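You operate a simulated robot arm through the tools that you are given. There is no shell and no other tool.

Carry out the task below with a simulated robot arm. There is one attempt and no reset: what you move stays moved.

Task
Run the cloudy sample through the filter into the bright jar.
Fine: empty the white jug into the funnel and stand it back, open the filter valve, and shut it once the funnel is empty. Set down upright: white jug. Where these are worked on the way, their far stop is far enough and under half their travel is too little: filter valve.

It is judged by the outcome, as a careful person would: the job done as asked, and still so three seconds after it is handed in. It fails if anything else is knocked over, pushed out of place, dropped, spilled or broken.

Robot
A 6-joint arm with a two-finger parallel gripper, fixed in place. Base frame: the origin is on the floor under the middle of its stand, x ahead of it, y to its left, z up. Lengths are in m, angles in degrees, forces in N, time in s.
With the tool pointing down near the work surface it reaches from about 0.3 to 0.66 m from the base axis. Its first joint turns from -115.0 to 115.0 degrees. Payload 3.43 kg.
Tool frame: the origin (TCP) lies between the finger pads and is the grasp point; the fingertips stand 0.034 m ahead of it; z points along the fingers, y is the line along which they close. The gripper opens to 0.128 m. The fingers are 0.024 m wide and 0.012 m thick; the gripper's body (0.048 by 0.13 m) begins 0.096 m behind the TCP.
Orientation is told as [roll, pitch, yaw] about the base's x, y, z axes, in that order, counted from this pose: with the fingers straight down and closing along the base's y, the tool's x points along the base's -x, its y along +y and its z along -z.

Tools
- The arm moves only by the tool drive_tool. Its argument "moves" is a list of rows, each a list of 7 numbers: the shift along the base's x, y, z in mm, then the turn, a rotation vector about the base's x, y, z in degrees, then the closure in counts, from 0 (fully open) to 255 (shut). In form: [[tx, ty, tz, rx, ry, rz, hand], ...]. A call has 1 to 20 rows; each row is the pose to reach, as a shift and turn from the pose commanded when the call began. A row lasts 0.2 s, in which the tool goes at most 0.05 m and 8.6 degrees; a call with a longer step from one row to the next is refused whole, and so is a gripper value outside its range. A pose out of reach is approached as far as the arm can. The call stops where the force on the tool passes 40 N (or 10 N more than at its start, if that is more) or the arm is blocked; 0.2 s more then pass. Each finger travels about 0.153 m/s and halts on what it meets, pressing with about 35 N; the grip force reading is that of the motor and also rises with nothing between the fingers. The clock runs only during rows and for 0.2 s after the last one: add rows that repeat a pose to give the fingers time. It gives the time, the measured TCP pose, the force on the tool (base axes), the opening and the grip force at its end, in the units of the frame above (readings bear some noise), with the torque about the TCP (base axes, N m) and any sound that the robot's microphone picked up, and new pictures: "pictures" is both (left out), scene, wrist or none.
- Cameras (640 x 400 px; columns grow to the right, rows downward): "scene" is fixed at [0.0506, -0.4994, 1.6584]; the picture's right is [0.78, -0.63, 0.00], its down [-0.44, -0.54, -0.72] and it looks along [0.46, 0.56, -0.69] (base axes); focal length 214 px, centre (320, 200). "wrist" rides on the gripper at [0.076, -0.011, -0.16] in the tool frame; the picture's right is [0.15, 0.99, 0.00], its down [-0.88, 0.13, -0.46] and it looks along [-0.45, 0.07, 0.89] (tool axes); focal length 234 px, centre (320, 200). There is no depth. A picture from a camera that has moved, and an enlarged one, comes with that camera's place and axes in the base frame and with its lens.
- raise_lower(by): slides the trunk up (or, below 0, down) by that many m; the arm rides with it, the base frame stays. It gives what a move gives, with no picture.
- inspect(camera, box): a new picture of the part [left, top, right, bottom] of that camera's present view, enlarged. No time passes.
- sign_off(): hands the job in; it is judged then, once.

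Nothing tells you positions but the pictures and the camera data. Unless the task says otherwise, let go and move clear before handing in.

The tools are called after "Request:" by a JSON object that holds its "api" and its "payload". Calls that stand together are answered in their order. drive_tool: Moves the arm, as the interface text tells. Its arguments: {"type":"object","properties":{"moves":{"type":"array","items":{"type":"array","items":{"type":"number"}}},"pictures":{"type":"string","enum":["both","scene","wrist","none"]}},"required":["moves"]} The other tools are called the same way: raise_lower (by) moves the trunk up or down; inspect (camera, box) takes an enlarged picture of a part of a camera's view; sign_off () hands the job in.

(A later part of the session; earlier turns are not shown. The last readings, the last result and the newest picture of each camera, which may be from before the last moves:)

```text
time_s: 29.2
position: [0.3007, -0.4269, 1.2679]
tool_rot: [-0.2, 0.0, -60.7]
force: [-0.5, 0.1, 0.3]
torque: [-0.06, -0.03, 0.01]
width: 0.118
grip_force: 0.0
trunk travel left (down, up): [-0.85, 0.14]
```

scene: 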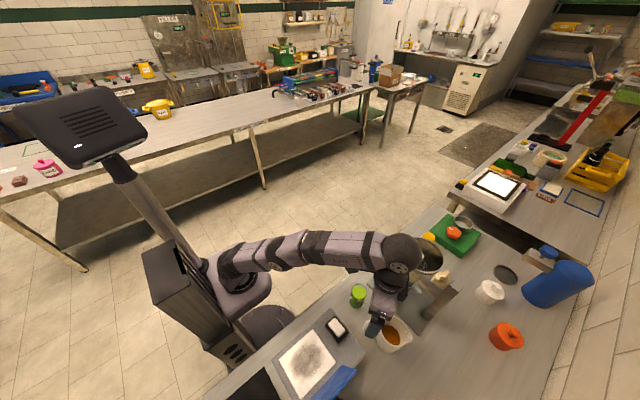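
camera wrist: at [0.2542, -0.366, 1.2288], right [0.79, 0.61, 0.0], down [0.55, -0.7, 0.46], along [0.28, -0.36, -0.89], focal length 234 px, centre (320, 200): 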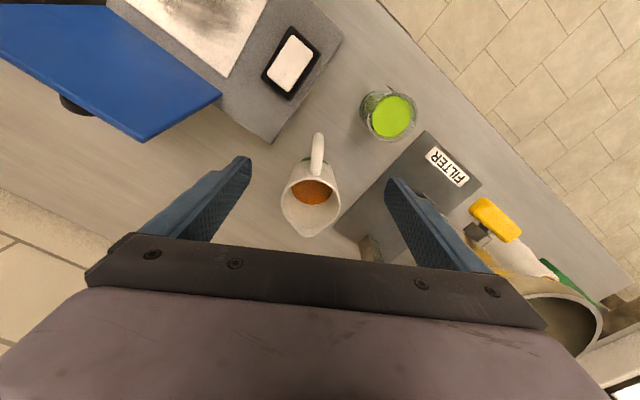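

The trunk is up and the tool is at (0.301, -0.427, 1.268). I'll move over the jug axis and hover above the rim.

Request:
{"api": "drive_tool", "payload": {"moves": [[7, -13, -35, 0, 0, 0.3, 20], [15, -27, -71, 0, 0, 0.6, 20], [22, -40, -107, 0, 0, 0.9, 20], [29, -54, -142, 0, 0, 1.2, 20], [37, -67, -178, 0, 0, 1.4, 20], [37, -67, -178, 0, 0, 1.4, 20]]}}

Request:
{"api": "inspect", "payload": {"camera": "wrist", "box": [200, 100, 440, 250]}}

Request:
{"api": "inspect", "payload": {"camera": "scene", "box": [300, 240, 480, 370]}}

```text
time_s: 30.6
position: [0.3372, -0.4929, 1.0885]
tool_rot: [-0.1, -0.2, -59.2]
force: [0.2, 0.9, -0.2]
torque: [0.02, -0.02, -0.03]
width: 0.1179
grip_force: 0.0
trunk travel left (down, up): [-0.85, 0.14]
camera wrist: at [0.2891, -0.4339, 1.2491], right [0.78, 0.63, 0.0], down [0.56, -0.69, 0.46], along [0.29, -0.36, -0.89], focal length 234 px, centre (320, 200)
```

scene: 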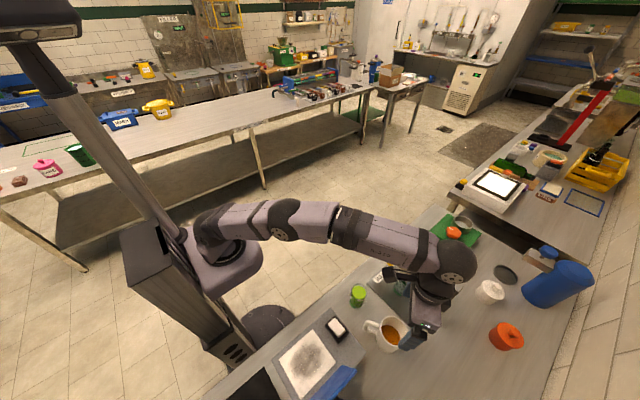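
wrist: 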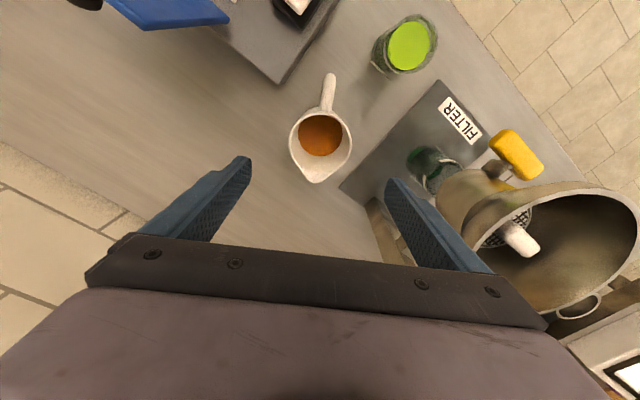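

```text
2.67 times, centred on (320, 175) of wrist
camera zoom: at [0.2891, -0.4339, 1.2491], right [0.78, 0.63, 0.0], down [0.56, -0.69, 0.46], along [0.29, -0.36, -0.89], focal length 624 px, centre (320, 267)
```

zoom: 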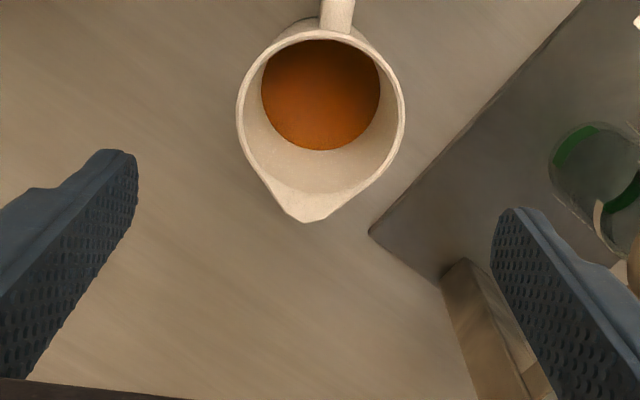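

```text
3.08 times, centred on (390, 305) of scene
camera zoom: at [0.0506, -0.4994, 1.6584], right [0.78, -0.63, 0.0], down [-0.44, -0.54, -0.72], along [0.46, 0.56, -0.69], focal length 660 px, centre (105, -123)
```

zoom: 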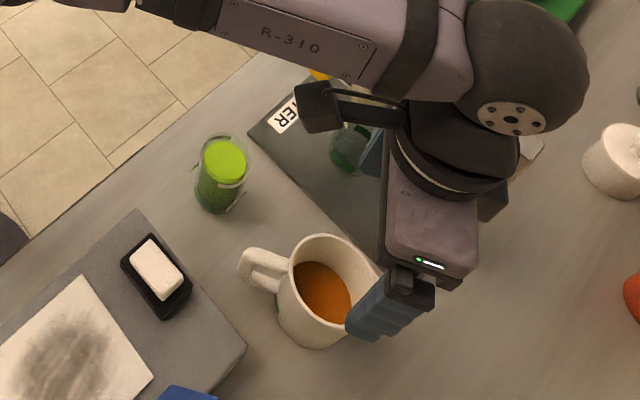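

The jug axis works out at about (0.3345, -0.4885), level with the finger mid-line. I'll shift 5 mm back toward the handle and descend around the jug body.

Request:
{"api": "drive_tool", "payload": {"moves": [[-3, 4, -35, 0, 0, 0, 20], [-3, 4, -70, 0, 0, 0, 20], [-3, 4, -105, 0, 0, 0, 20], [-3, 4, -130, 0, 0, 0, 20], [-3, 4, -150, 0, 0, 0, 20], [-3, 4, -170, 0, 0, 0, 20], [-3, 4, -170, 0, 0, 0, 20]]}}

Request:
{"api": "inspect", "payload": {"camera": "wrist", "box": [200, 0, 440, 150]}}

Request:
{"api": "inspect", "payload": {"camera": "scene", "box": [300, 240, 480, 370]}}

```text
time_s: 32.2
position: [0.3342, -0.4922, 0.9179]
tool_rot: [-0.1, -0.1, -59.3]
force: [-0.4, -0.1, 0.9]
torque: [0.03, 0.01, 0.01]
width: 0.1184
grip_force: 0.0
trunk travel left (down, up): [-0.85, 0.14]
camera wrist: at [0.2865, -0.4331, 1.0796], right [0.78, 0.63, 0.0], down [0.56, -0.69, 0.46], along [0.29, -0.36, -0.89], focal length 234 px, centre (320, 200)
```

scene: 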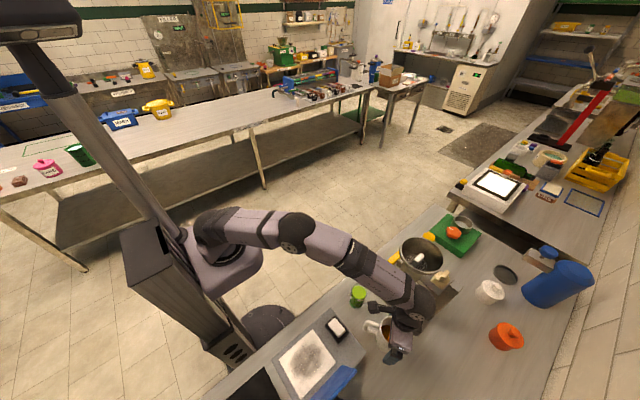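
wrist: 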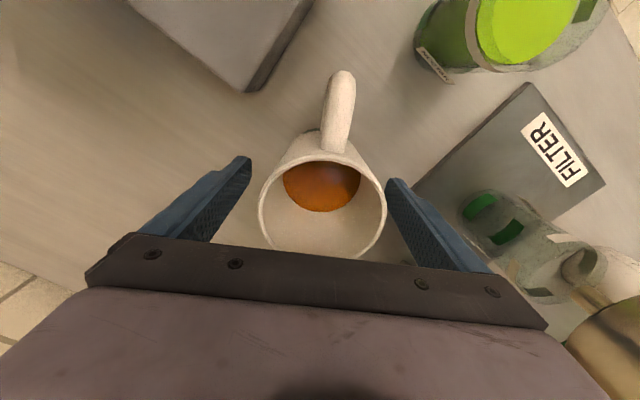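

```text
2.67 times, centred on (320, 75) of wrist
camera zoom: at [0.2865, -0.4331, 1.0796], right [0.78, 0.63, 0.0], down [0.56, -0.69, 0.46], along [0.29, -0.36, -0.89], focal length 624 px, centre (320, 533)
```

zoom: 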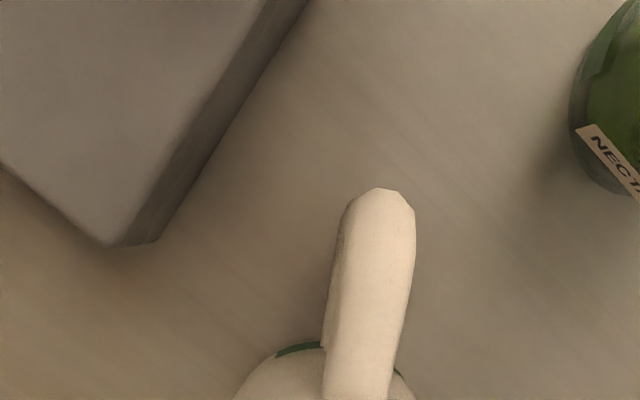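

```text
3.08 times, centred on (390, 305) of scene
camera zoom: at [0.0506, -0.4994, 1.6584], right [0.78, -0.63, 0.0], down [-0.44, -0.54, -0.72], along [0.46, 0.56, -0.69], focal length 660 px, centre (105, -123)
```

zoom: 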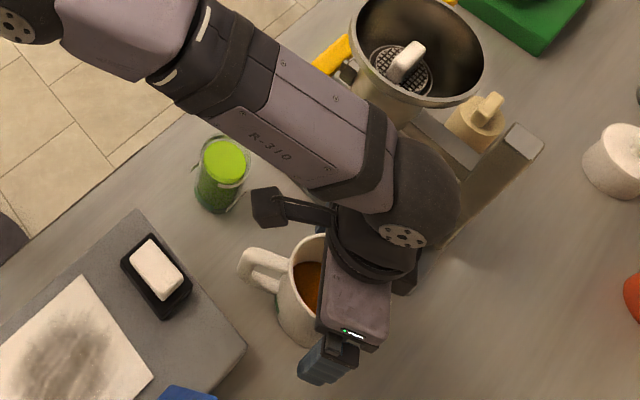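

The jug is centred between the fingers to within about 2 mm and nothing is touching. I'll close on it in steps.

Request:
{"api": "drive_tool", "payload": {"moves": [[1, 1, 0, 0, 0, 0, 50], [1, 1, 0, 0, 0, 0, 75], [1, 1, 0, 0, 0, 0, 90], [1, 1, 0, 0, 0, 0, 105], [1, 1, 0, 0, 0, 0, 150], [1, 1, 0, 0, 0, 0, 255], [1, 1, 0, 0, 0, 0, 255], [1, 1, 0, 0, 0, 0, 255]]}}

```text
time_s: 34.0
position: [0.335, -0.4916, 0.9195]
tool_rot: [-0.2, 0.0, -59.2]
force: [-1.0, 0.3, 0.0]
torque: [0.04, -0.01, 0.01]
width: 0.0734
grip_force: 34.9
trunk travel left (down, up): [-0.85, 0.14]
camera wrist: at [0.2874, -0.4316, 1.0802], right [0.78, 0.63, 0.0], down [0.56, -0.69, 0.46], along [0.29, -0.36, -0.89], focal length 234 px, centre (320, 200)
```

scene: 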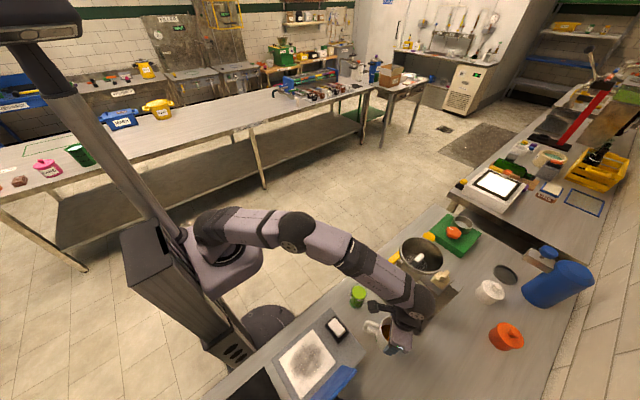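
wrist: 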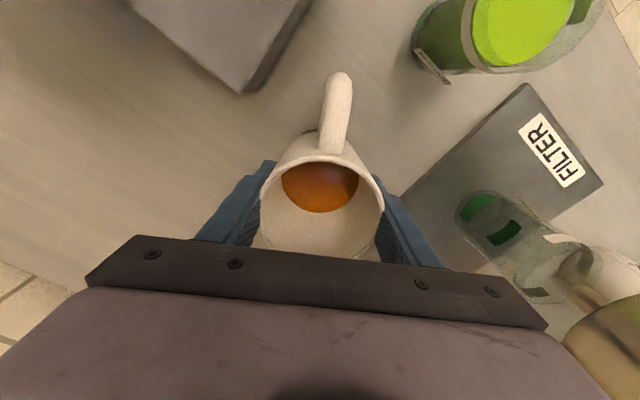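

The jug is gripped at 0.073 width with about 35 N. I'll lift it slightly to test the hold, then raise the trunk.

Request:
{"api": "drive_tool", "payload": {"moves": [[0, 0, 5, 0, 0, 0, 255], [0, 0, 12, 0, 0, 0, 255], [0, 0, 20, 0, 0, 0, 255], [0, 0, 20, 0, 0, 0, 255]]}}

Request:
{"api": "inspect", "payload": {"camera": "scene", "box": [300, 270, 460, 370]}}

```text
time_s: 35.0
position: [0.3363, -0.491, 0.9397]
tool_rot: [-0.1, 0.0, -59.3]
force: [-0.4, 0.5, -2.5]
torque: [0.0, -0.03, -0.01]
width: 0.0738
grip_force: 34.7
trunk travel left (down, up): [-0.85, 0.14]
camera wrist: at [0.288, -0.4312, 1.1003], right [0.78, 0.63, 0.0], down [0.56, -0.69, 0.46], along [0.29, -0.35, -0.89], focal length 234 px, centre (320, 200)
```

scene: 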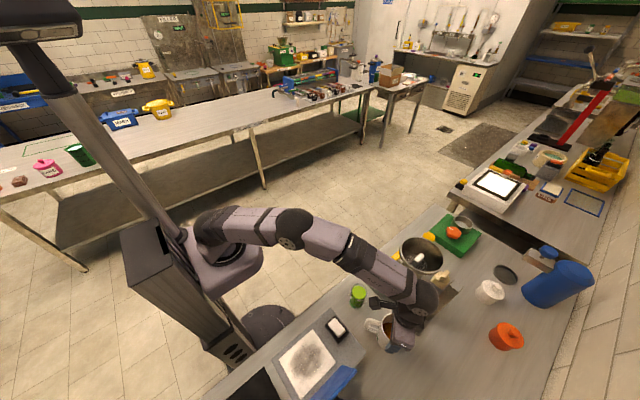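
wrist: 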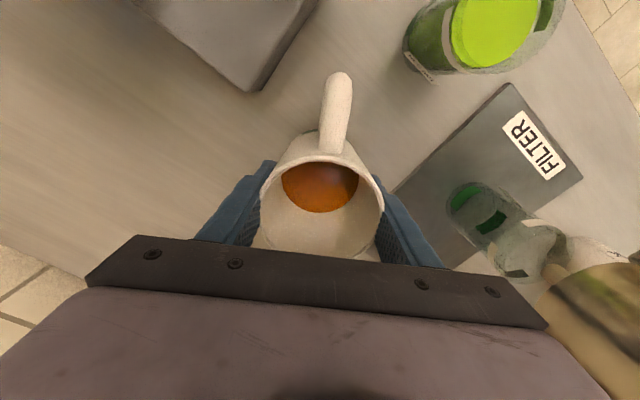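

```text
4.00 times, centred on (380, 320) of scene
camera zoom: at [0.0506, -0.4994, 1.6584], right [0.78, -0.63, 0.0], down [-0.44, -0.54, -0.72], along [0.46, 0.56, -0.69], focal length 858 px, centre (80, -280)
```

zoom: 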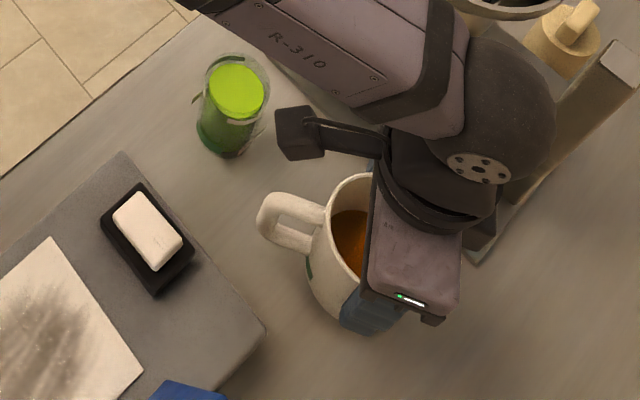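

The jug is held firmly and upright. I'll raise the trunk to the top and then lift the jug above the funnel rim height.

Request:
{"api": "raise_lower", "payload": {"by": 0.14}}

Request:
{"api": "drive_tool", "payload": {"moves": [[-7, 8, 24, 0, 0, 0, 255], [-14, 16, 48, 0, 0, 0, 255], [-21, 24, 72, 0, 0, 0, 255], [-28, 32, 96, 0, 0, 0, 255], [-36, 41, 125, 0, 0, 0, 255], [-36, 41, 125, 0, 0, 0, 255]]}}

```text
time_s: 36.6
position: [0.3364, -0.4897, 1.0806]
tool_rot: [-0.2, -0.1, -59.4]
force: [-0.6, -0.8, -1.5]
torque: [-0.01, 0.0, 0.01]
width: 0.0738
grip_force: 34.2
trunk travel left (down, up): [-0.99, 0.0]
```

```text
time_s: 38.0
position: [0.3002, -0.4476, 1.2054]
tool_rot: [-0.1, 0.1, -59.4]
force: [0.3, 0.4, -3.0]
torque: [-0.02, 0.01, -0.02]
width: 0.0735
grip_force: 34.9
trunk travel left (down, up): [-0.99, 0.0]
camera wrist: at [0.2522, -0.3898, 1.3659], right [0.78, 0.63, 0.0], down [0.56, -0.69, 0.45], along [0.29, -0.35, -0.89], focal length 234 px, centre (320, 200)
```

scene: 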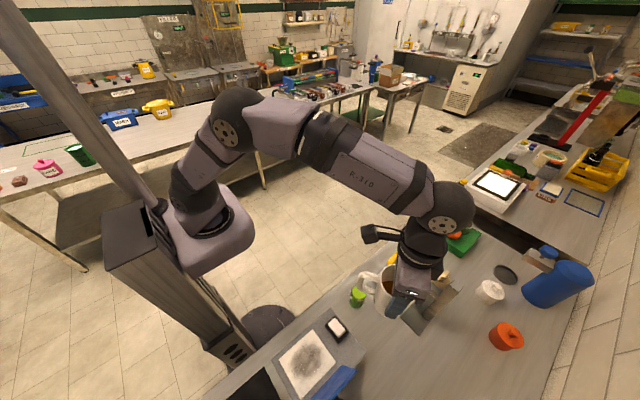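
wrist: 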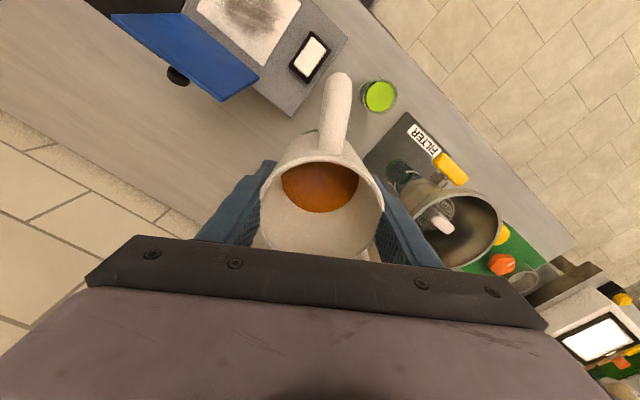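

The jug is above the funnel rim height. I estimate the funnel centre at (0.496, -0.421), rim z about 1.105 and radius about 0.065. I'll now turn the jug about the vertical so its spout points back toward the robot.

Request:
{"api": "drive_tool", "payload": {"moves": [[0, 0, 0, 0, 0, -8.05, 255], [0, 0, 0, 0, 0, -16.1, 255], [0, 0, 0, 0, 0, -24.14, 255], [0, 0, 0, 0, 0, -32.19, 255], [0, 0, 0, 0, 0, -40.24, 255], [0, 0, 0, 0, 0, -48.28, 255], [0, 0, 0, 0, 0, -56.33, 255], [0, 0, 0, 0, 0, -64.38, 255], [0, 0, 0, 0, 0, -72.42, 255], [0, 0, 0, 0, 0, -80.47, 255], [0, 0, 0, 0, 0, -88.52, 255], [0, 0, 0, 0, 0, -96.56, 255], [0, 0, 0, 0, 0, -104.61, 255], [0, 0, 0, 0, 0, -112.66, 255], [0, 0, 0, 0, 0, -120.7, 255], [0, 0, 0, 0, 0, -128.75, 255], [0, 0, 0, 0, 0, -136.8, 255], [0, 0, 0, 0, 0, -144.84, 255], [0, 0, 0, 0, 0, -152.89, 255], [0, 0, 0, 0, 0, -160.9, 255]]}}

Request:
{"api": "inspect", "payload": {"camera": "scene", "box": [340, 200, 480, 330]}}

```text
time_s: 42.2
position: [0.2996, -0.4496, 1.2053]
tool_rot: [-0.1, 0.1, 139.6]
force: [0.1, 0.7, -2.8]
torque: [-0.01, 0.04, 0.01]
width: 0.0736
grip_force: 34.5
trunk travel left (down, up): [-0.99, 0.0]
camera wrist: at [0.3649, -0.4914, 1.3657], right [-0.53, -0.85, 0.0], down [-0.76, 0.47, 0.46], along [-0.39, 0.24, -0.89], focal length 234 px, centre (320, 200)
```

scene: 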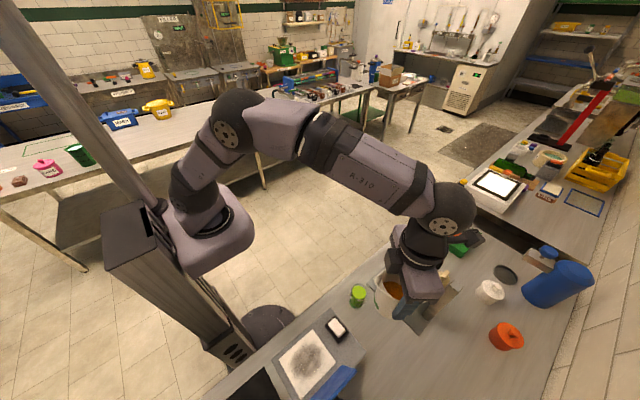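
wrist: 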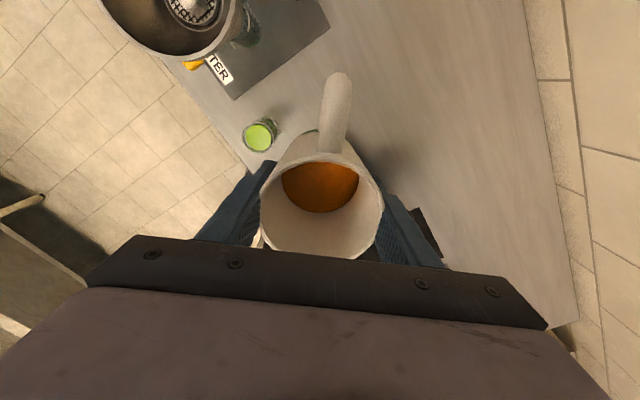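

```text
3.08 times, centred on (410, 265) of scene
camera zoom: at [0.0506, -0.4994, 1.6584], right [0.78, -0.63, 0.0], down [-0.44, -0.54, -0.72], along [0.46, 0.56, -0.69], focal length 660 px, centre (43, 0)
```

zoom: 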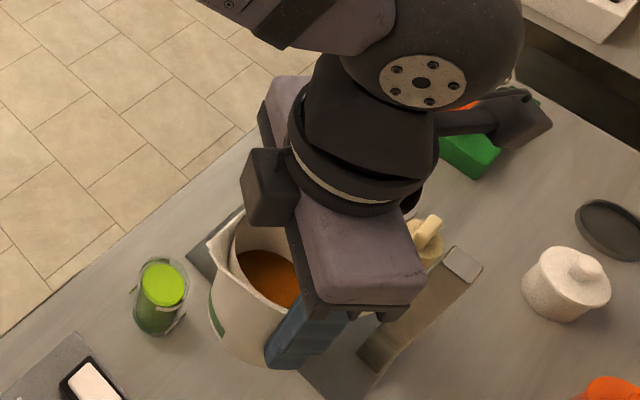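

The spout now faces the robot. Next I'll bring the jug in line with the funnel, still short of it, while starting a partial tilt of 32° that is well below the pouring angle.

Request:
{"api": "drive_tool", "payload": {"moves": [[12, 14, 6, -2.6, -3.05, 0, 255], [24, 28, 12, -5.2, -6.1, 0, 255], [36, 42, 18, -7.8, -9.15, 0, 255], [48, 56, 24, -10.4, -12.2, 0, 255], [60, 70, 30, -13, -15.25, 0, 255], [72, 84, 36, -15.6, -18.3, 0, 255], [84, 98, 41, -18.2, -21.35, 0, 255], [96, 112, 45, -20.7, -24.4, 0, 255], [96, 112, 45, -20.7, -24.4, 0, 255]]}}

Request:
{"api": "inspect", "payload": {"camera": "scene", "box": [340, 180, 500, 320]}}

Request:
{"api": "inspect", "payload": {"camera": "wrist", "box": [200, 60, 440, 260]}}

```text
time_s: 44.2
position: [0.3955, -0.3374, 1.2481]
tool_rot: [-0.1, 32.0, 139.8]
force: [0.6, 1.2, -2.2]
torque: [0.08, 0.07, -0.02]
width: 0.0737
grip_force: 35.4
trunk travel left (down, up): [-0.99, 0.0]
camera wrist: at [0.3876, -0.3169, 1.4255], right [-0.54, -0.84, 0.08], down [-0.84, 0.54, -0.08], along [0.03, -0.11, -0.99], focal length 234 px, centre (320, 200)
```

scene: 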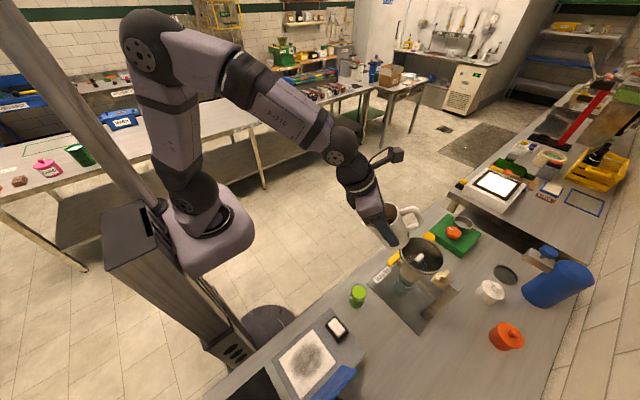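
wrist: 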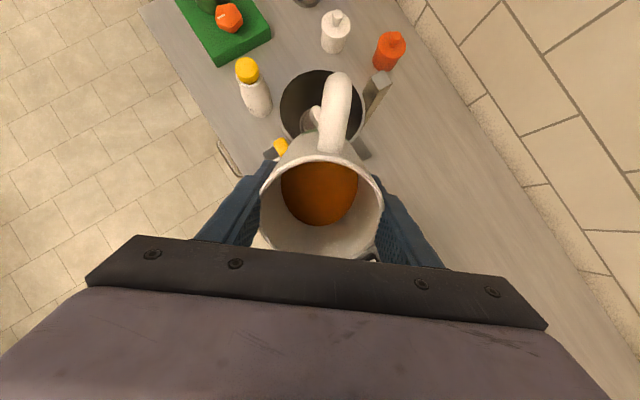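

```text
2.86 times, centred on (420, 250) of scene
camera zoom: at [0.0506, -0.4994, 1.6584], right [0.78, -0.63, 0.0], down [-0.44, -0.54, -0.72], along [0.46, 0.56, -0.69], focal length 613 px, centre (34, 57)
```

zoom: 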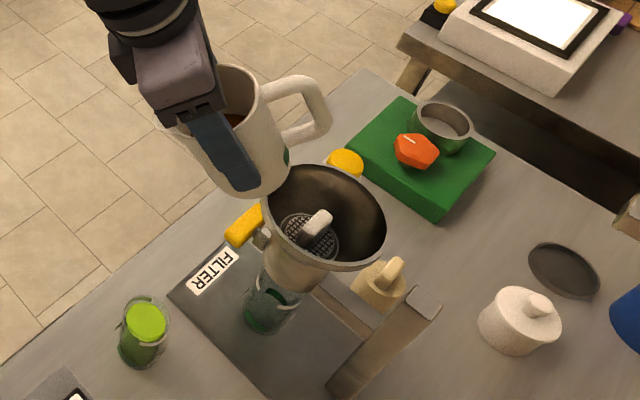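

```text
2.00 times, centred on (320, 160) of wrist
camera zoom: at [0.3876, -0.3169, 1.4255], right [-0.54, -0.84, 0.08], down [-0.84, 0.54, -0.08], along [0.03, -0.11, -0.99], focal length 468 px, centre (320, 280)
```

zoom: 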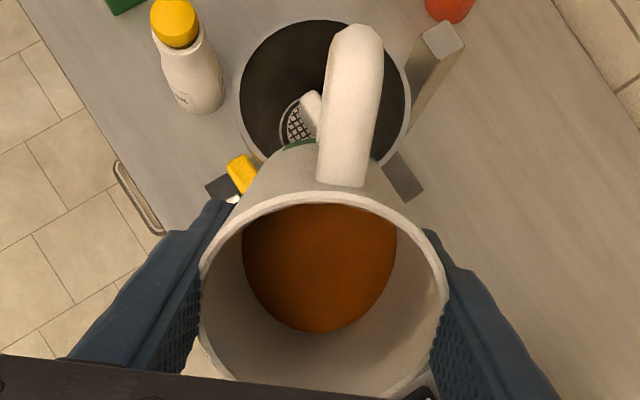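

The view down shows the funnel centre at about (0.4975, -0.4225), straight ahead of the jug. I'll carry it out over the funnel at 45° tilt, with the spout lip near the centre.

Request:
{"api": "drive_tool", "payload": {"moves": [[19.1, -16.1, 2, -1.29, -1.53, 0, 255], [38.2, -32.3, 2, -2.58, -3.06, 0, 255], [57.3, -48.4, 2, -3.87, -4.58, 0, 255], [76.4, -64.6, 0, -5.16, -6.11, 0, 255], [95.5, -80.7, -8, -5.81, -6.87, 0, 255], [114.6, -96.8, -18, -6.46, -7.64, 0, 255], [133.7, -113, -28, -7.1, -8.4, 0, 255], [148.9, -125.9, -38, -7.75, -9.17, 0, 255], [155.4, -131.3, -48, -8.39, -9.93, 0, 255], [155.4, -131.3, -48, -8.39, -9.93, 0, 255]]}}

Request:
{"api": "inspect", "payload": {"camera": "scene", "box": [360, 190, 500, 310]}}

Request:
{"api": "inspect", "payload": {"camera": "wrist", "box": [200, 60, 440, 260]}}

```text
time_s: 46.4
position: [0.5504, -0.4693, 1.2017]
tool_rot: [0.1, 45.0, 140.0]
force: [0.2, 0.3, -2.7]
torque: [0.05, 0.05, 0.01]
width: 0.0735
grip_force: 34.4
trunk travel left (down, up): [-0.99, 0.0]
camera wrist: at [0.513, -0.4231, 1.3685], right [-0.56, -0.82, 0.1], down [-0.81, 0.51, -0.3], along [0.19, -0.25, -0.95], focal length 234 px, centre (320, 200)
```

scene: 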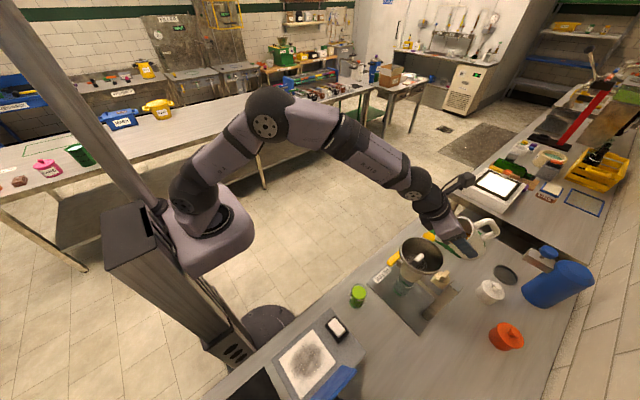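
wrist: 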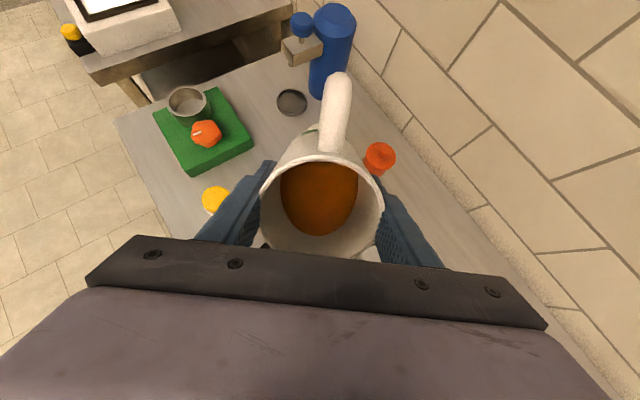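

```text
3.33 times, centred on (430, 250) of scene
camera zoom: at [0.0506, -0.4994, 1.6584], right [0.78, -0.63, 0.0], down [-0.44, -0.54, -0.72], along [0.46, 0.56, -0.69], focal length 715 px, centre (-47, 33)
```

zoom: 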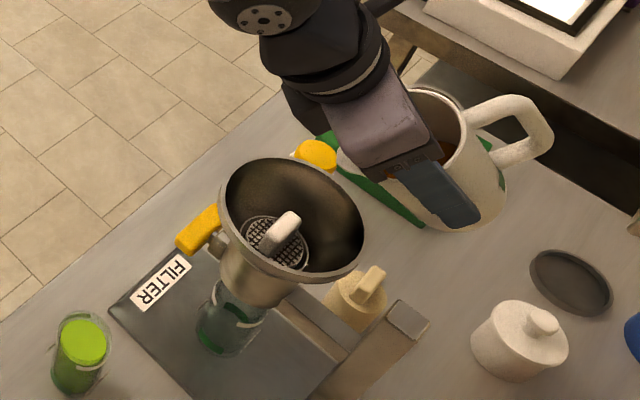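

```text
2.00 times, centred on (320, 160) of wrist
camera zoom: at [0.513, -0.4231, 1.3685], right [-0.56, -0.82, 0.1], down [-0.81, 0.51, -0.3], along [0.19, -0.25, -0.95], focal length 468 px, centre (320, 280)
```

zoom: 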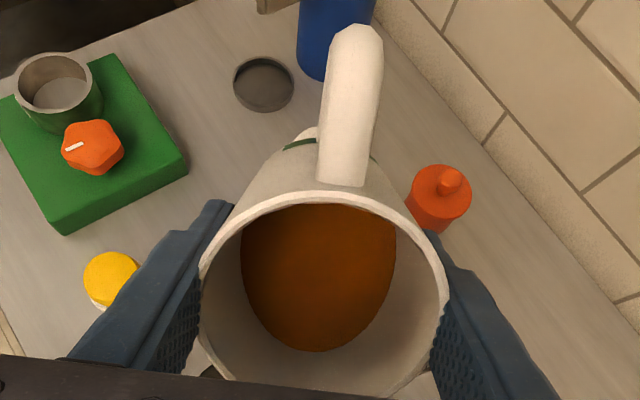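

The jug is over the funnel at 45° and nothing has poured yet. I'll tilt on to 60°, lowering so the spout stays about 5 cm above the rim and over the funnel, and watch the liquid.

Request:
{"api": "drive_tool", "payload": {"moves": [[-0.3, 0.3, -4.8, -1.94, -2.29, 0, 255], [-0.6, 0.5, -10.5, -3.87, -4.58, 0, 255], [-1.1, 1.0, -15.3, -5.81, -6.87, 0, 255], [-1.8, 1.5, -21, -7.75, -9.17, 0, 255], [-2.6, 2.2, -25.9, -9.68, -11.46, 0, 255]]}}

Request:
{"api": "inspect", "payload": {"camera": "scene", "box": [360, 190, 500, 310]}}

Request:
{"api": "inspect", "payload": {"camera": "wrist", "box": [200, 100, 440, 260]}}

```text
time_s: 47.6
position: [0.5595, -0.4537, 1.1877]
tool_rot: [-4.0, 51.9, 139.8]
force: [0.3, -0.1, -2.1]
torque: [0.05, 0.07, 0.0]
width: 0.0735
grip_force: 35.1
out of reach, approached as far as the arm can: row 2, 3, 4, 5
trunk travel left (down, up): [-0.99, 0.0]
camera wrist: at [0.5002, -0.404, 1.3472], right [-0.53, -0.85, 0.07], down [-0.79, 0.45, -0.42], along [0.32, -0.28, -0.91], focal length 234 px, centre (320, 200)
```

scene: 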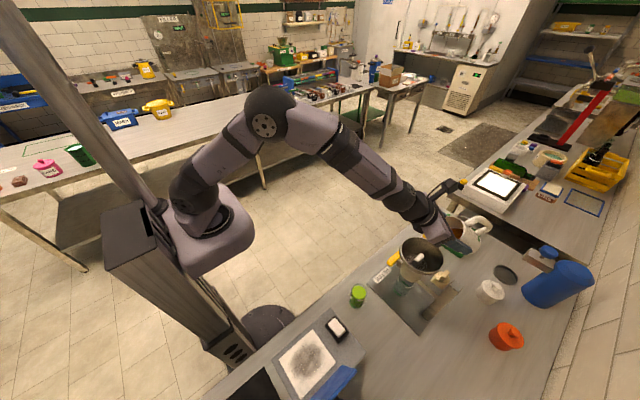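
wrist: 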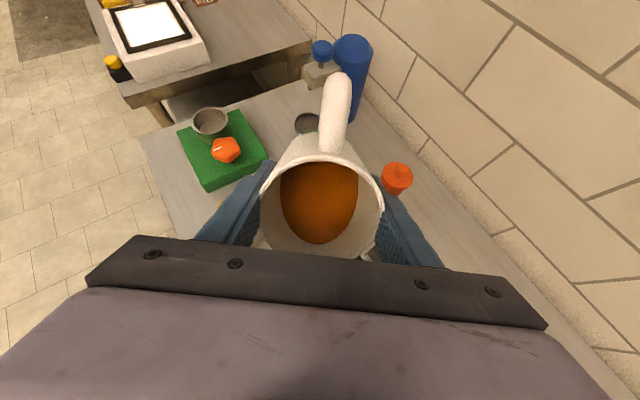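

```text
3.33 times, centred on (430, 250) of scene
camera zoom: at [0.0506, -0.4994, 1.6584], right [0.78, -0.63, 0.0], down [-0.44, -0.54, -0.72], along [0.46, 0.56, -0.69], focal length 715 px, centre (-47, 33)
```

zoom: 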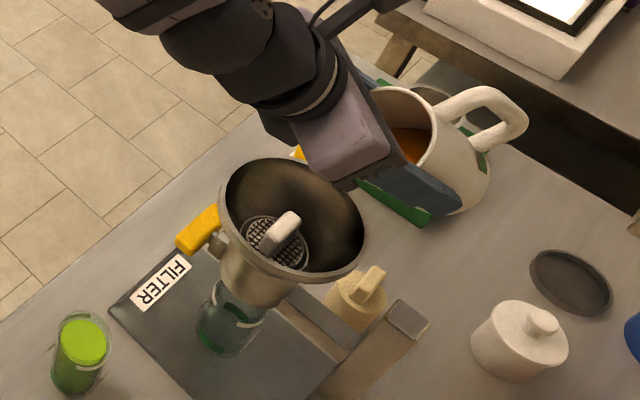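

```text
2.50 times, centred on (320, 180) of wrist
camera zoom: at [0.5002, -0.404, 1.3472], right [-0.53, -0.85, 0.07], down [-0.79, 0.45, -0.42], along [0.32, -0.28, -0.91], focal length 585 px, centre (320, 250)
```

zoom: 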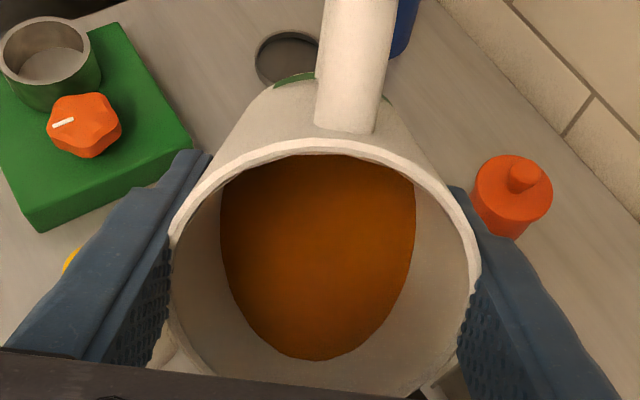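

At about 52° the arm meets a joint limit, most likely the wrist roll I wound up earlier; nothing has spilled. I'll ease back slightly and unwind the roll by 15°, which only turns the spout a little off the tilt plane. I'll keep the lip over the funnel.

Request:
{"api": "drive_tool", "payload": {"moves": [[-0.5, -2, 4, -2.6, 3.9, 2.3, 255], [-1, -4, 8, -5.2, 7.8, 4.5, 255], [-1, -4, 8, -7.9, 11.8, 6.85, 255], [-1, -4, 8, -7.9, 11.8, 6.85, 255]]}}

```text
time_s: 48.6
position: [0.5611, -0.4582, 1.1966]
tool_rot: [15.3, 45.3, 161.2]
force: [0.4, 0.6, -2.5]
torque: [0.03, 0.08, 0.02]
width: 0.0734
grip_force: 35.4
trunk travel left (down, up): [-0.99, 0.0]
camera wrist: at [0.526, -0.3915, 1.3571], right [-0.39, -0.88, 0.29], down [-0.91, 0.3, -0.29], along [0.17, -0.37, -0.91], focal length 234 px, centre (320, 200)
```

scene: 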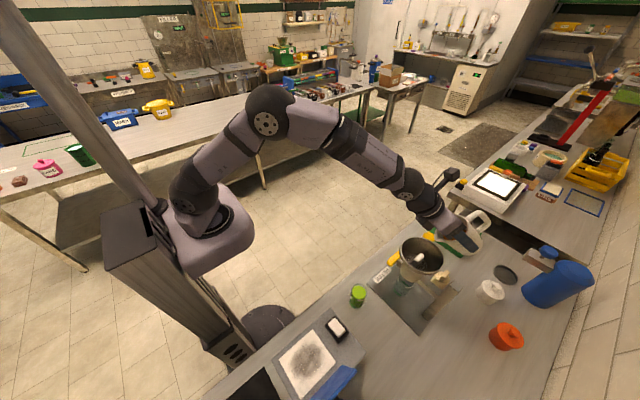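
wrist: 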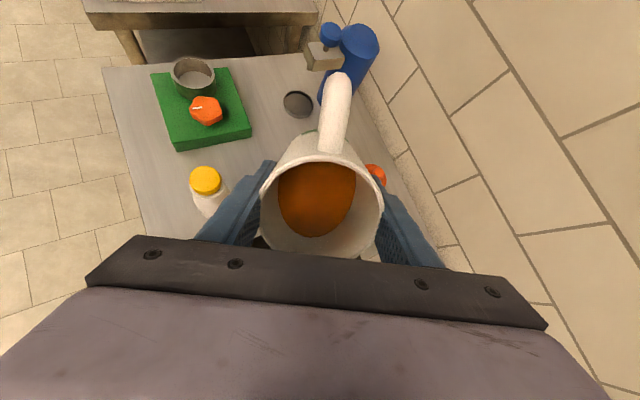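

The unwind kept the tool direction, and the tilt is about 47° with the lip over the funnel. I'll try tilting again to 60°.

Request:
{"api": "drive_tool", "payload": {"moves": [[-2.2, 1.9, -6.6, -2.37, -2.84, 0, 255], [-2.9, 2.4, -15.4, -4.94, -5.91, 0, 255], [-4.1, 3.4, -22.2, -8.14, -9.75, 0, 255], [-4.1, 3.4, -22.2, -8.14, -9.75, 0, 255]]}}

Request:
{"api": "inspect", "payload": {"camera": "scene", "box": [360, 190, 500, 310]}}

Request:
{"api": "inspect", "payload": {"camera": "wrist", "box": [200, 100, 440, 260]}}

```text
time_s: 49.6
position: [0.5705, -0.4463, 1.1932]
tool_rot: [14.3, 49.5, 163.1]
force: [-0.6, 0.3, -3.2]
torque: [0.04, 0.07, -0.02]
width: 0.0735
grip_force: 34.7
out of reach, approached as far as the arm can: row 1, 2, 3, 4
trunk travel left (down, up): [-0.99, 0.0]
camera wrist: at [0.5215, -0.381, 1.3498], right [-0.37, -0.89, 0.27], down [-0.9, 0.26, -0.36], along [0.25, -0.37, -0.89], focal length 234 px, centre (320, 200)
```

scene: 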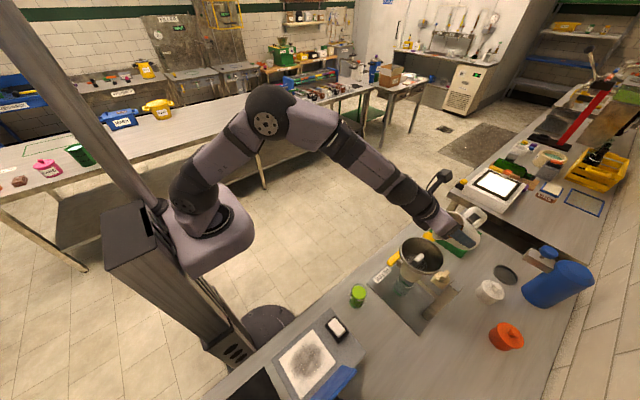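
wrist: 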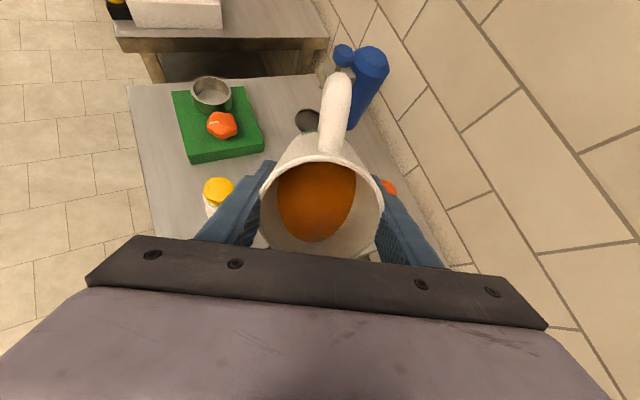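

```text
3.33 times, centred on (430, 250) of scene
camera zoom: at [0.0506, -0.4994, 1.6584], right [0.78, -0.63, 0.0], down [-0.44, -0.54, -0.72], along [0.46, 0.56, -0.69], focal length 715 px, centre (-47, 33)
```

zoom: 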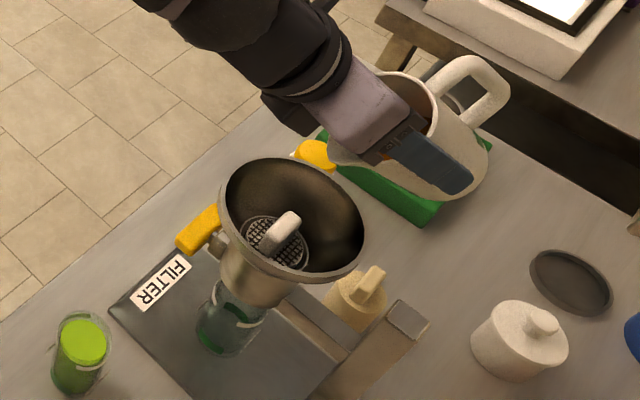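

```text
2.50 times, centred on (320, 180) of wrist
camera zoom: at [0.5215, -0.381, 1.3498], right [-0.37, -0.89, 0.27], down [-0.9, 0.26, -0.36], along [0.25, -0.37, -0.89], focal length 585 px, centre (320, 250)
```

zoom: 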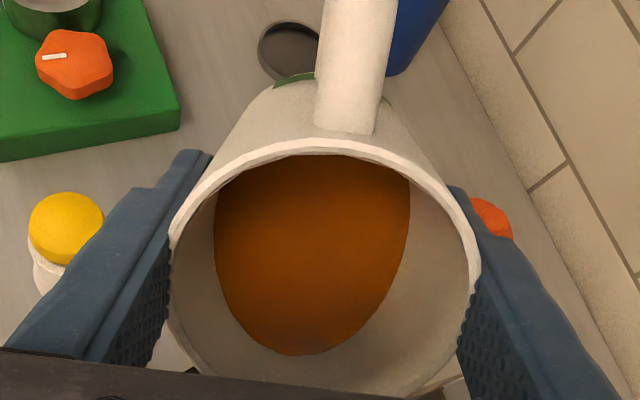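

The arm still stops near 51° and drifts toward a larger tool azimuth, so the limit relates to pour direction, not roll. I'll swing the pour direction about the lip by about +17° to azimuth -18°, keeping the lip over the funnel, and then try more tilt.

Request:
{"api": "drive_tool", "payload": {"moves": [[-1, 4.7, -1, 0, 0, 5.8, 255], [-2, 9.4, -2, 0, 0, 11.6, 255], [-3.2, 14.1, -3, 0, 0, 17.4, 255], [-3.2, 14.1, -3, 0, 0, 17.4, 255]], "pictures": "scene"}}

Request:
{"api": "inspect", "payload": {"camera": "scene", "box": [360, 190, 500, 310]}}

```text
time_s: 50.6
position: [0.5669, -0.4327, 1.1893]
tool_rot: [14.2, 49.4, -179.5]
force: [-0.1, 0.5, -2.8]
torque: [0.02, 0.09, 0.02]
width: 0.0736
grip_force: 35.1
trunk travel left (down, up): [-0.99, 0.0]
```

scene: 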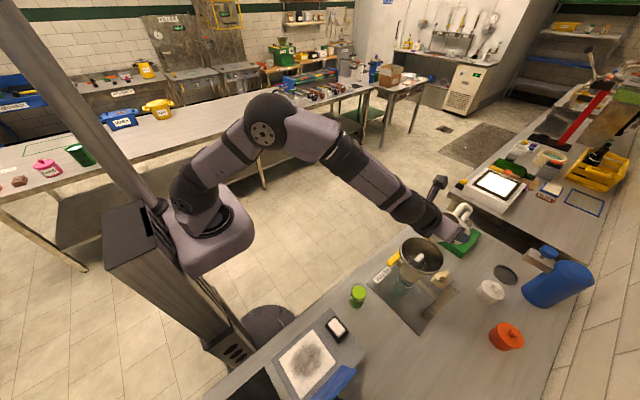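

```text
3.33 times, centred on (430, 250) of scene
camera zoom: at [0.0506, -0.4994, 1.6584], right [0.78, -0.63, 0.0], down [-0.44, -0.54, -0.72], along [0.46, 0.56, -0.69], focal length 715 px, centre (-47, 33)
```

zoom: 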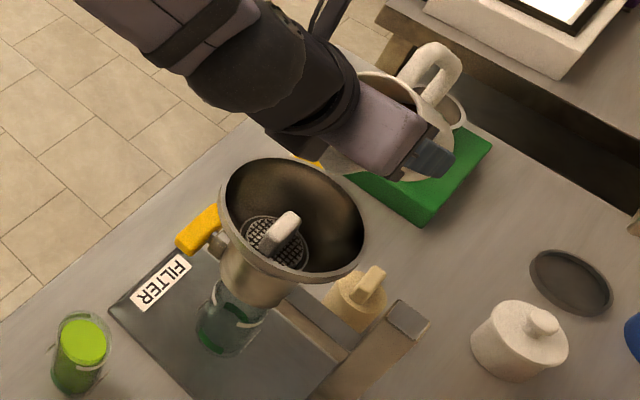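

That pose was reached cleanly. I'll continue the tilt to 60° in this direction.

Request:
{"api": "drive_tool", "payload": {"moves": [[-0.6, 0.2, -4.2, -0.93, -2.85, 0, 255], [-1.3, 0.4, -10, -1.85, -5.71, 0, 255], [-2.3, 0.7, -14.9, -2.78, -8.56, 0, 255], [-2.3, 0.7, -14.9, -2.78, -8.56, 0, 255]]}}

Request:
{"api": "inspect", "payload": {"camera": "scene", "box": [360, 190, 500, 310]}}

Request:
{"api": "inspect", "payload": {"camera": "wrist", "box": [200, 100, 440, 260]}}

```text
time_s: 51.6
position: [0.565, -0.4308, 1.1747]
tool_rot: [19.6, 57.9, -175.3]
force: [0.7, -0.6, -2.2]
torque: [0.01, 0.1, 0.02]
width: 0.0737
grip_force: 35.0
trunk travel left (down, up): [-0.99, 0.0]
camera wrist: at [0.475, -0.3759, 1.3166], right [-0.12, -0.95, 0.3], down [-0.87, -0.04, -0.49], along [0.48, -0.32, -0.82], focal length 234 px, centre (320, 200)
```

scene: 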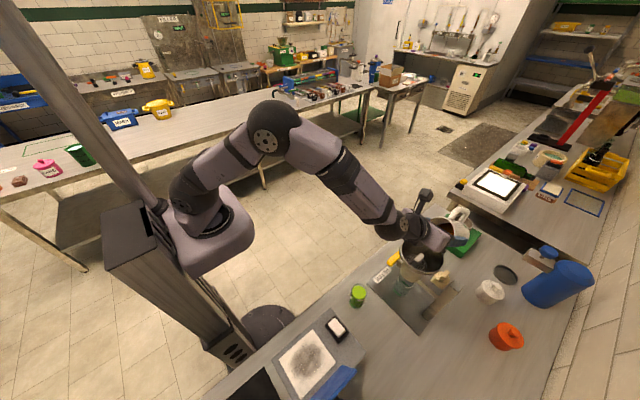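
wrist: 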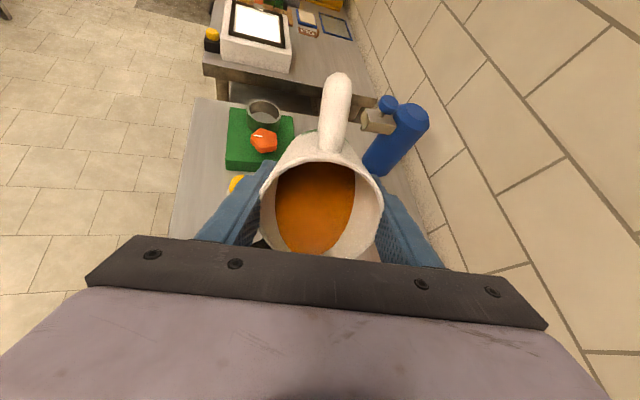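

```text
3.33 times, centred on (430, 250) of scene
camera zoom: at [0.0506, -0.4994, 1.6584], right [0.78, -0.63, 0.0], down [-0.44, -0.54, -0.72], along [0.46, 0.56, -0.69], focal length 715 px, centre (-47, 33)
```

zoom: 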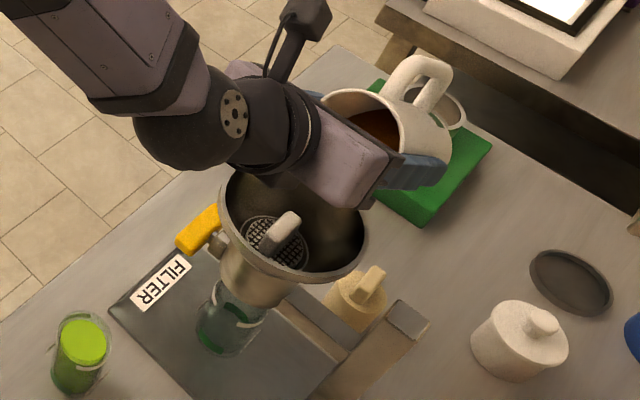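

```text
2.50 times, centred on (320, 180) of wrist
camera zoom: at [0.475, -0.3759, 1.3166], right [-0.12, -0.95, 0.3], down [-0.87, -0.04, -0.49], along [0.48, -0.32, -0.82], focal length 585 px, centre (320, 250)
```

zoom: 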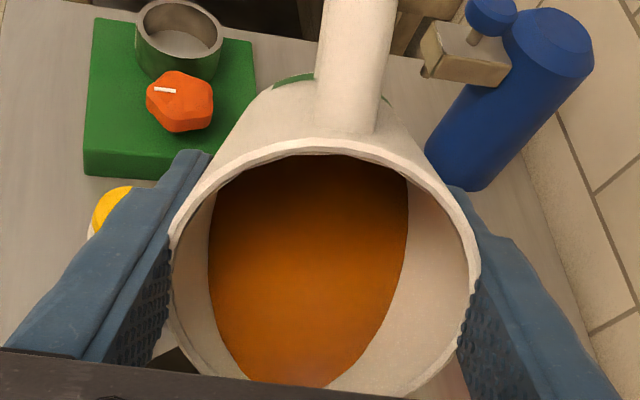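

The tilt reached 60° with the lip about 8 mm past the funnel centre and 5 cm above the rim. I'll tilt slowly to 75°, where pouring should begin.

Request:
{"api": "drive_tool", "payload": {"moves": [[-0.9, 0.3, -0.6, -0.77, -2.38, 0, 255], [-1.8, 0.6, -1.1, -1.55, -4.76, 0, 255], [-2.9, 0.95, -1.7, -2.32, -7.13, 0, 255], [-4, 1.3, -2.3, -3.09, -9.51, 0, 255], [-4, 1.3, -2.3, -3.09, -9.51, 0, 255], [-5.3, 1.7, -2.5, -3.86, -11.89, 0, 255], [-6.7, 2.2, -2.6, -4.64, -14.27, 0, 255], [-6.7, 2.2, -2.6, -4.64, -14.27, 0, 255]]}}

Request:
{"api": "inspect", "payload": {"camera": "scene", "box": [360, 190, 500, 310]}}

Request:
{"api": "inspect", "payload": {"camera": "wrist", "box": [200, 100, 440, 260]}}

```text
time_s: 53.4
position: [0.5567, -0.4293, 1.171]
tool_rot: [37.5, 71.0, -158.8]
force: [0.1, -0.5, -2.2]
torque: [0.03, 0.04, 0.01]
width: 0.0737
grip_force: 35.1
trunk travel left (down, up): [-0.99, 0.0]
camera wrist: at [0.4366, -0.3631, 1.2825], right [-0.2, -0.92, 0.34], down [-0.72, -0.09, -0.69], along [0.66, -0.38, -0.64], focal length 234 px, centre (320, 200)
```

scene: 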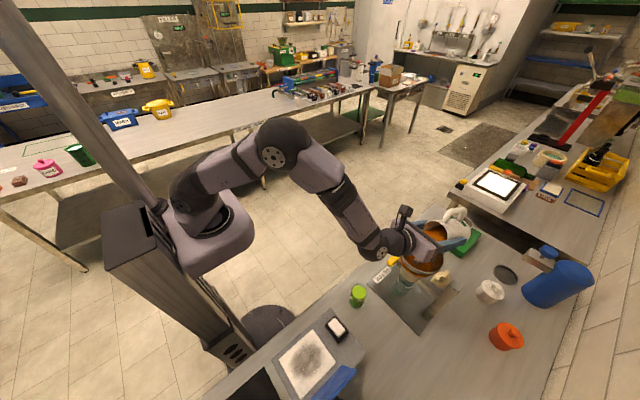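
wrist: 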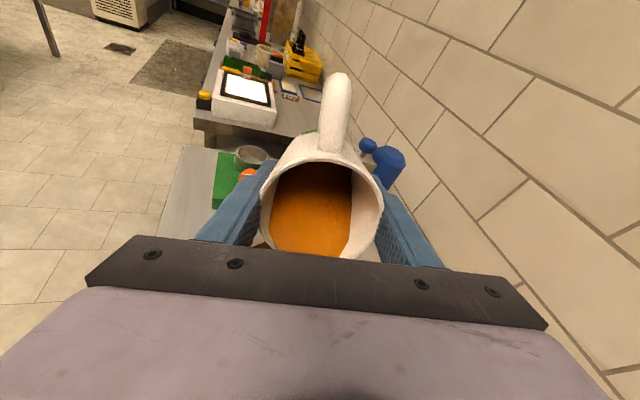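

```text
3.33 times, centred on (430, 250) of scene
camera zoom: at [0.0506, -0.4994, 1.6584], right [0.78, -0.63, 0.0], down [-0.44, -0.54, -0.72], along [0.46, 0.56, -0.69], focal length 715 px, centre (-47, 33)
```

zoom: 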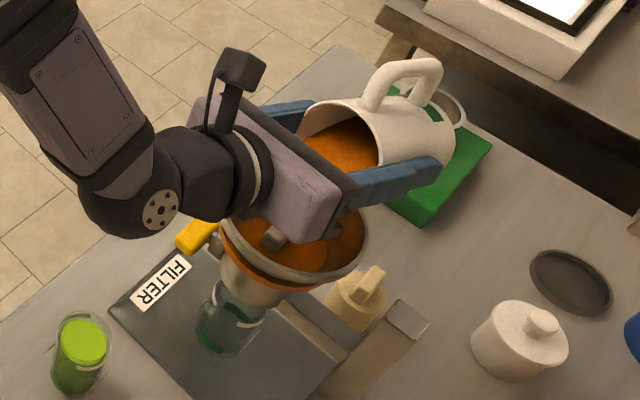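

```text
2.50 times, centred on (320, 180) of wrist
camera zoom: at [0.4366, -0.3631, 1.2825], right [-0.2, -0.92, 0.34], down [-0.72, -0.09, -0.69], along [0.66, -0.38, -0.64], focal length 585 px, centre (320, 250)
```

zoom: 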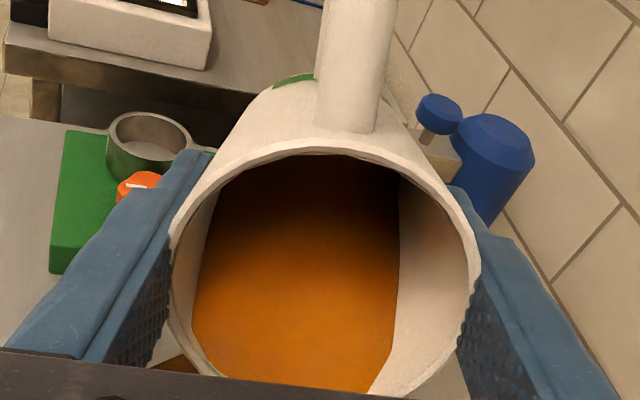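

Pouring has started and liquid is in the funnel. I'll zoom in on the funnel rim before tilting further.

Request:
{"api": "inspect", "payload": {"camera": "scene", "box": [395, 235, 455, 290]}}

```text
7.27 times, centred on (425, 262) of scene
camera zoom: at [0.0506, -0.4994, 1.6584], right [0.78, -0.63, 0.0], down [-0.44, -0.54, -0.72], along [0.46, 0.56, -0.69], focal length 1560 px, centre (-444, -254)
```

zoom: 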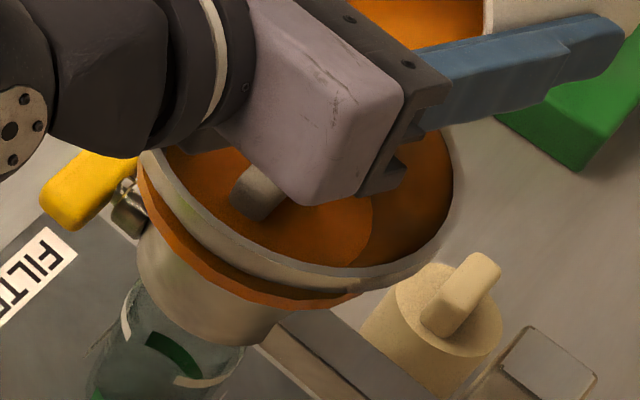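

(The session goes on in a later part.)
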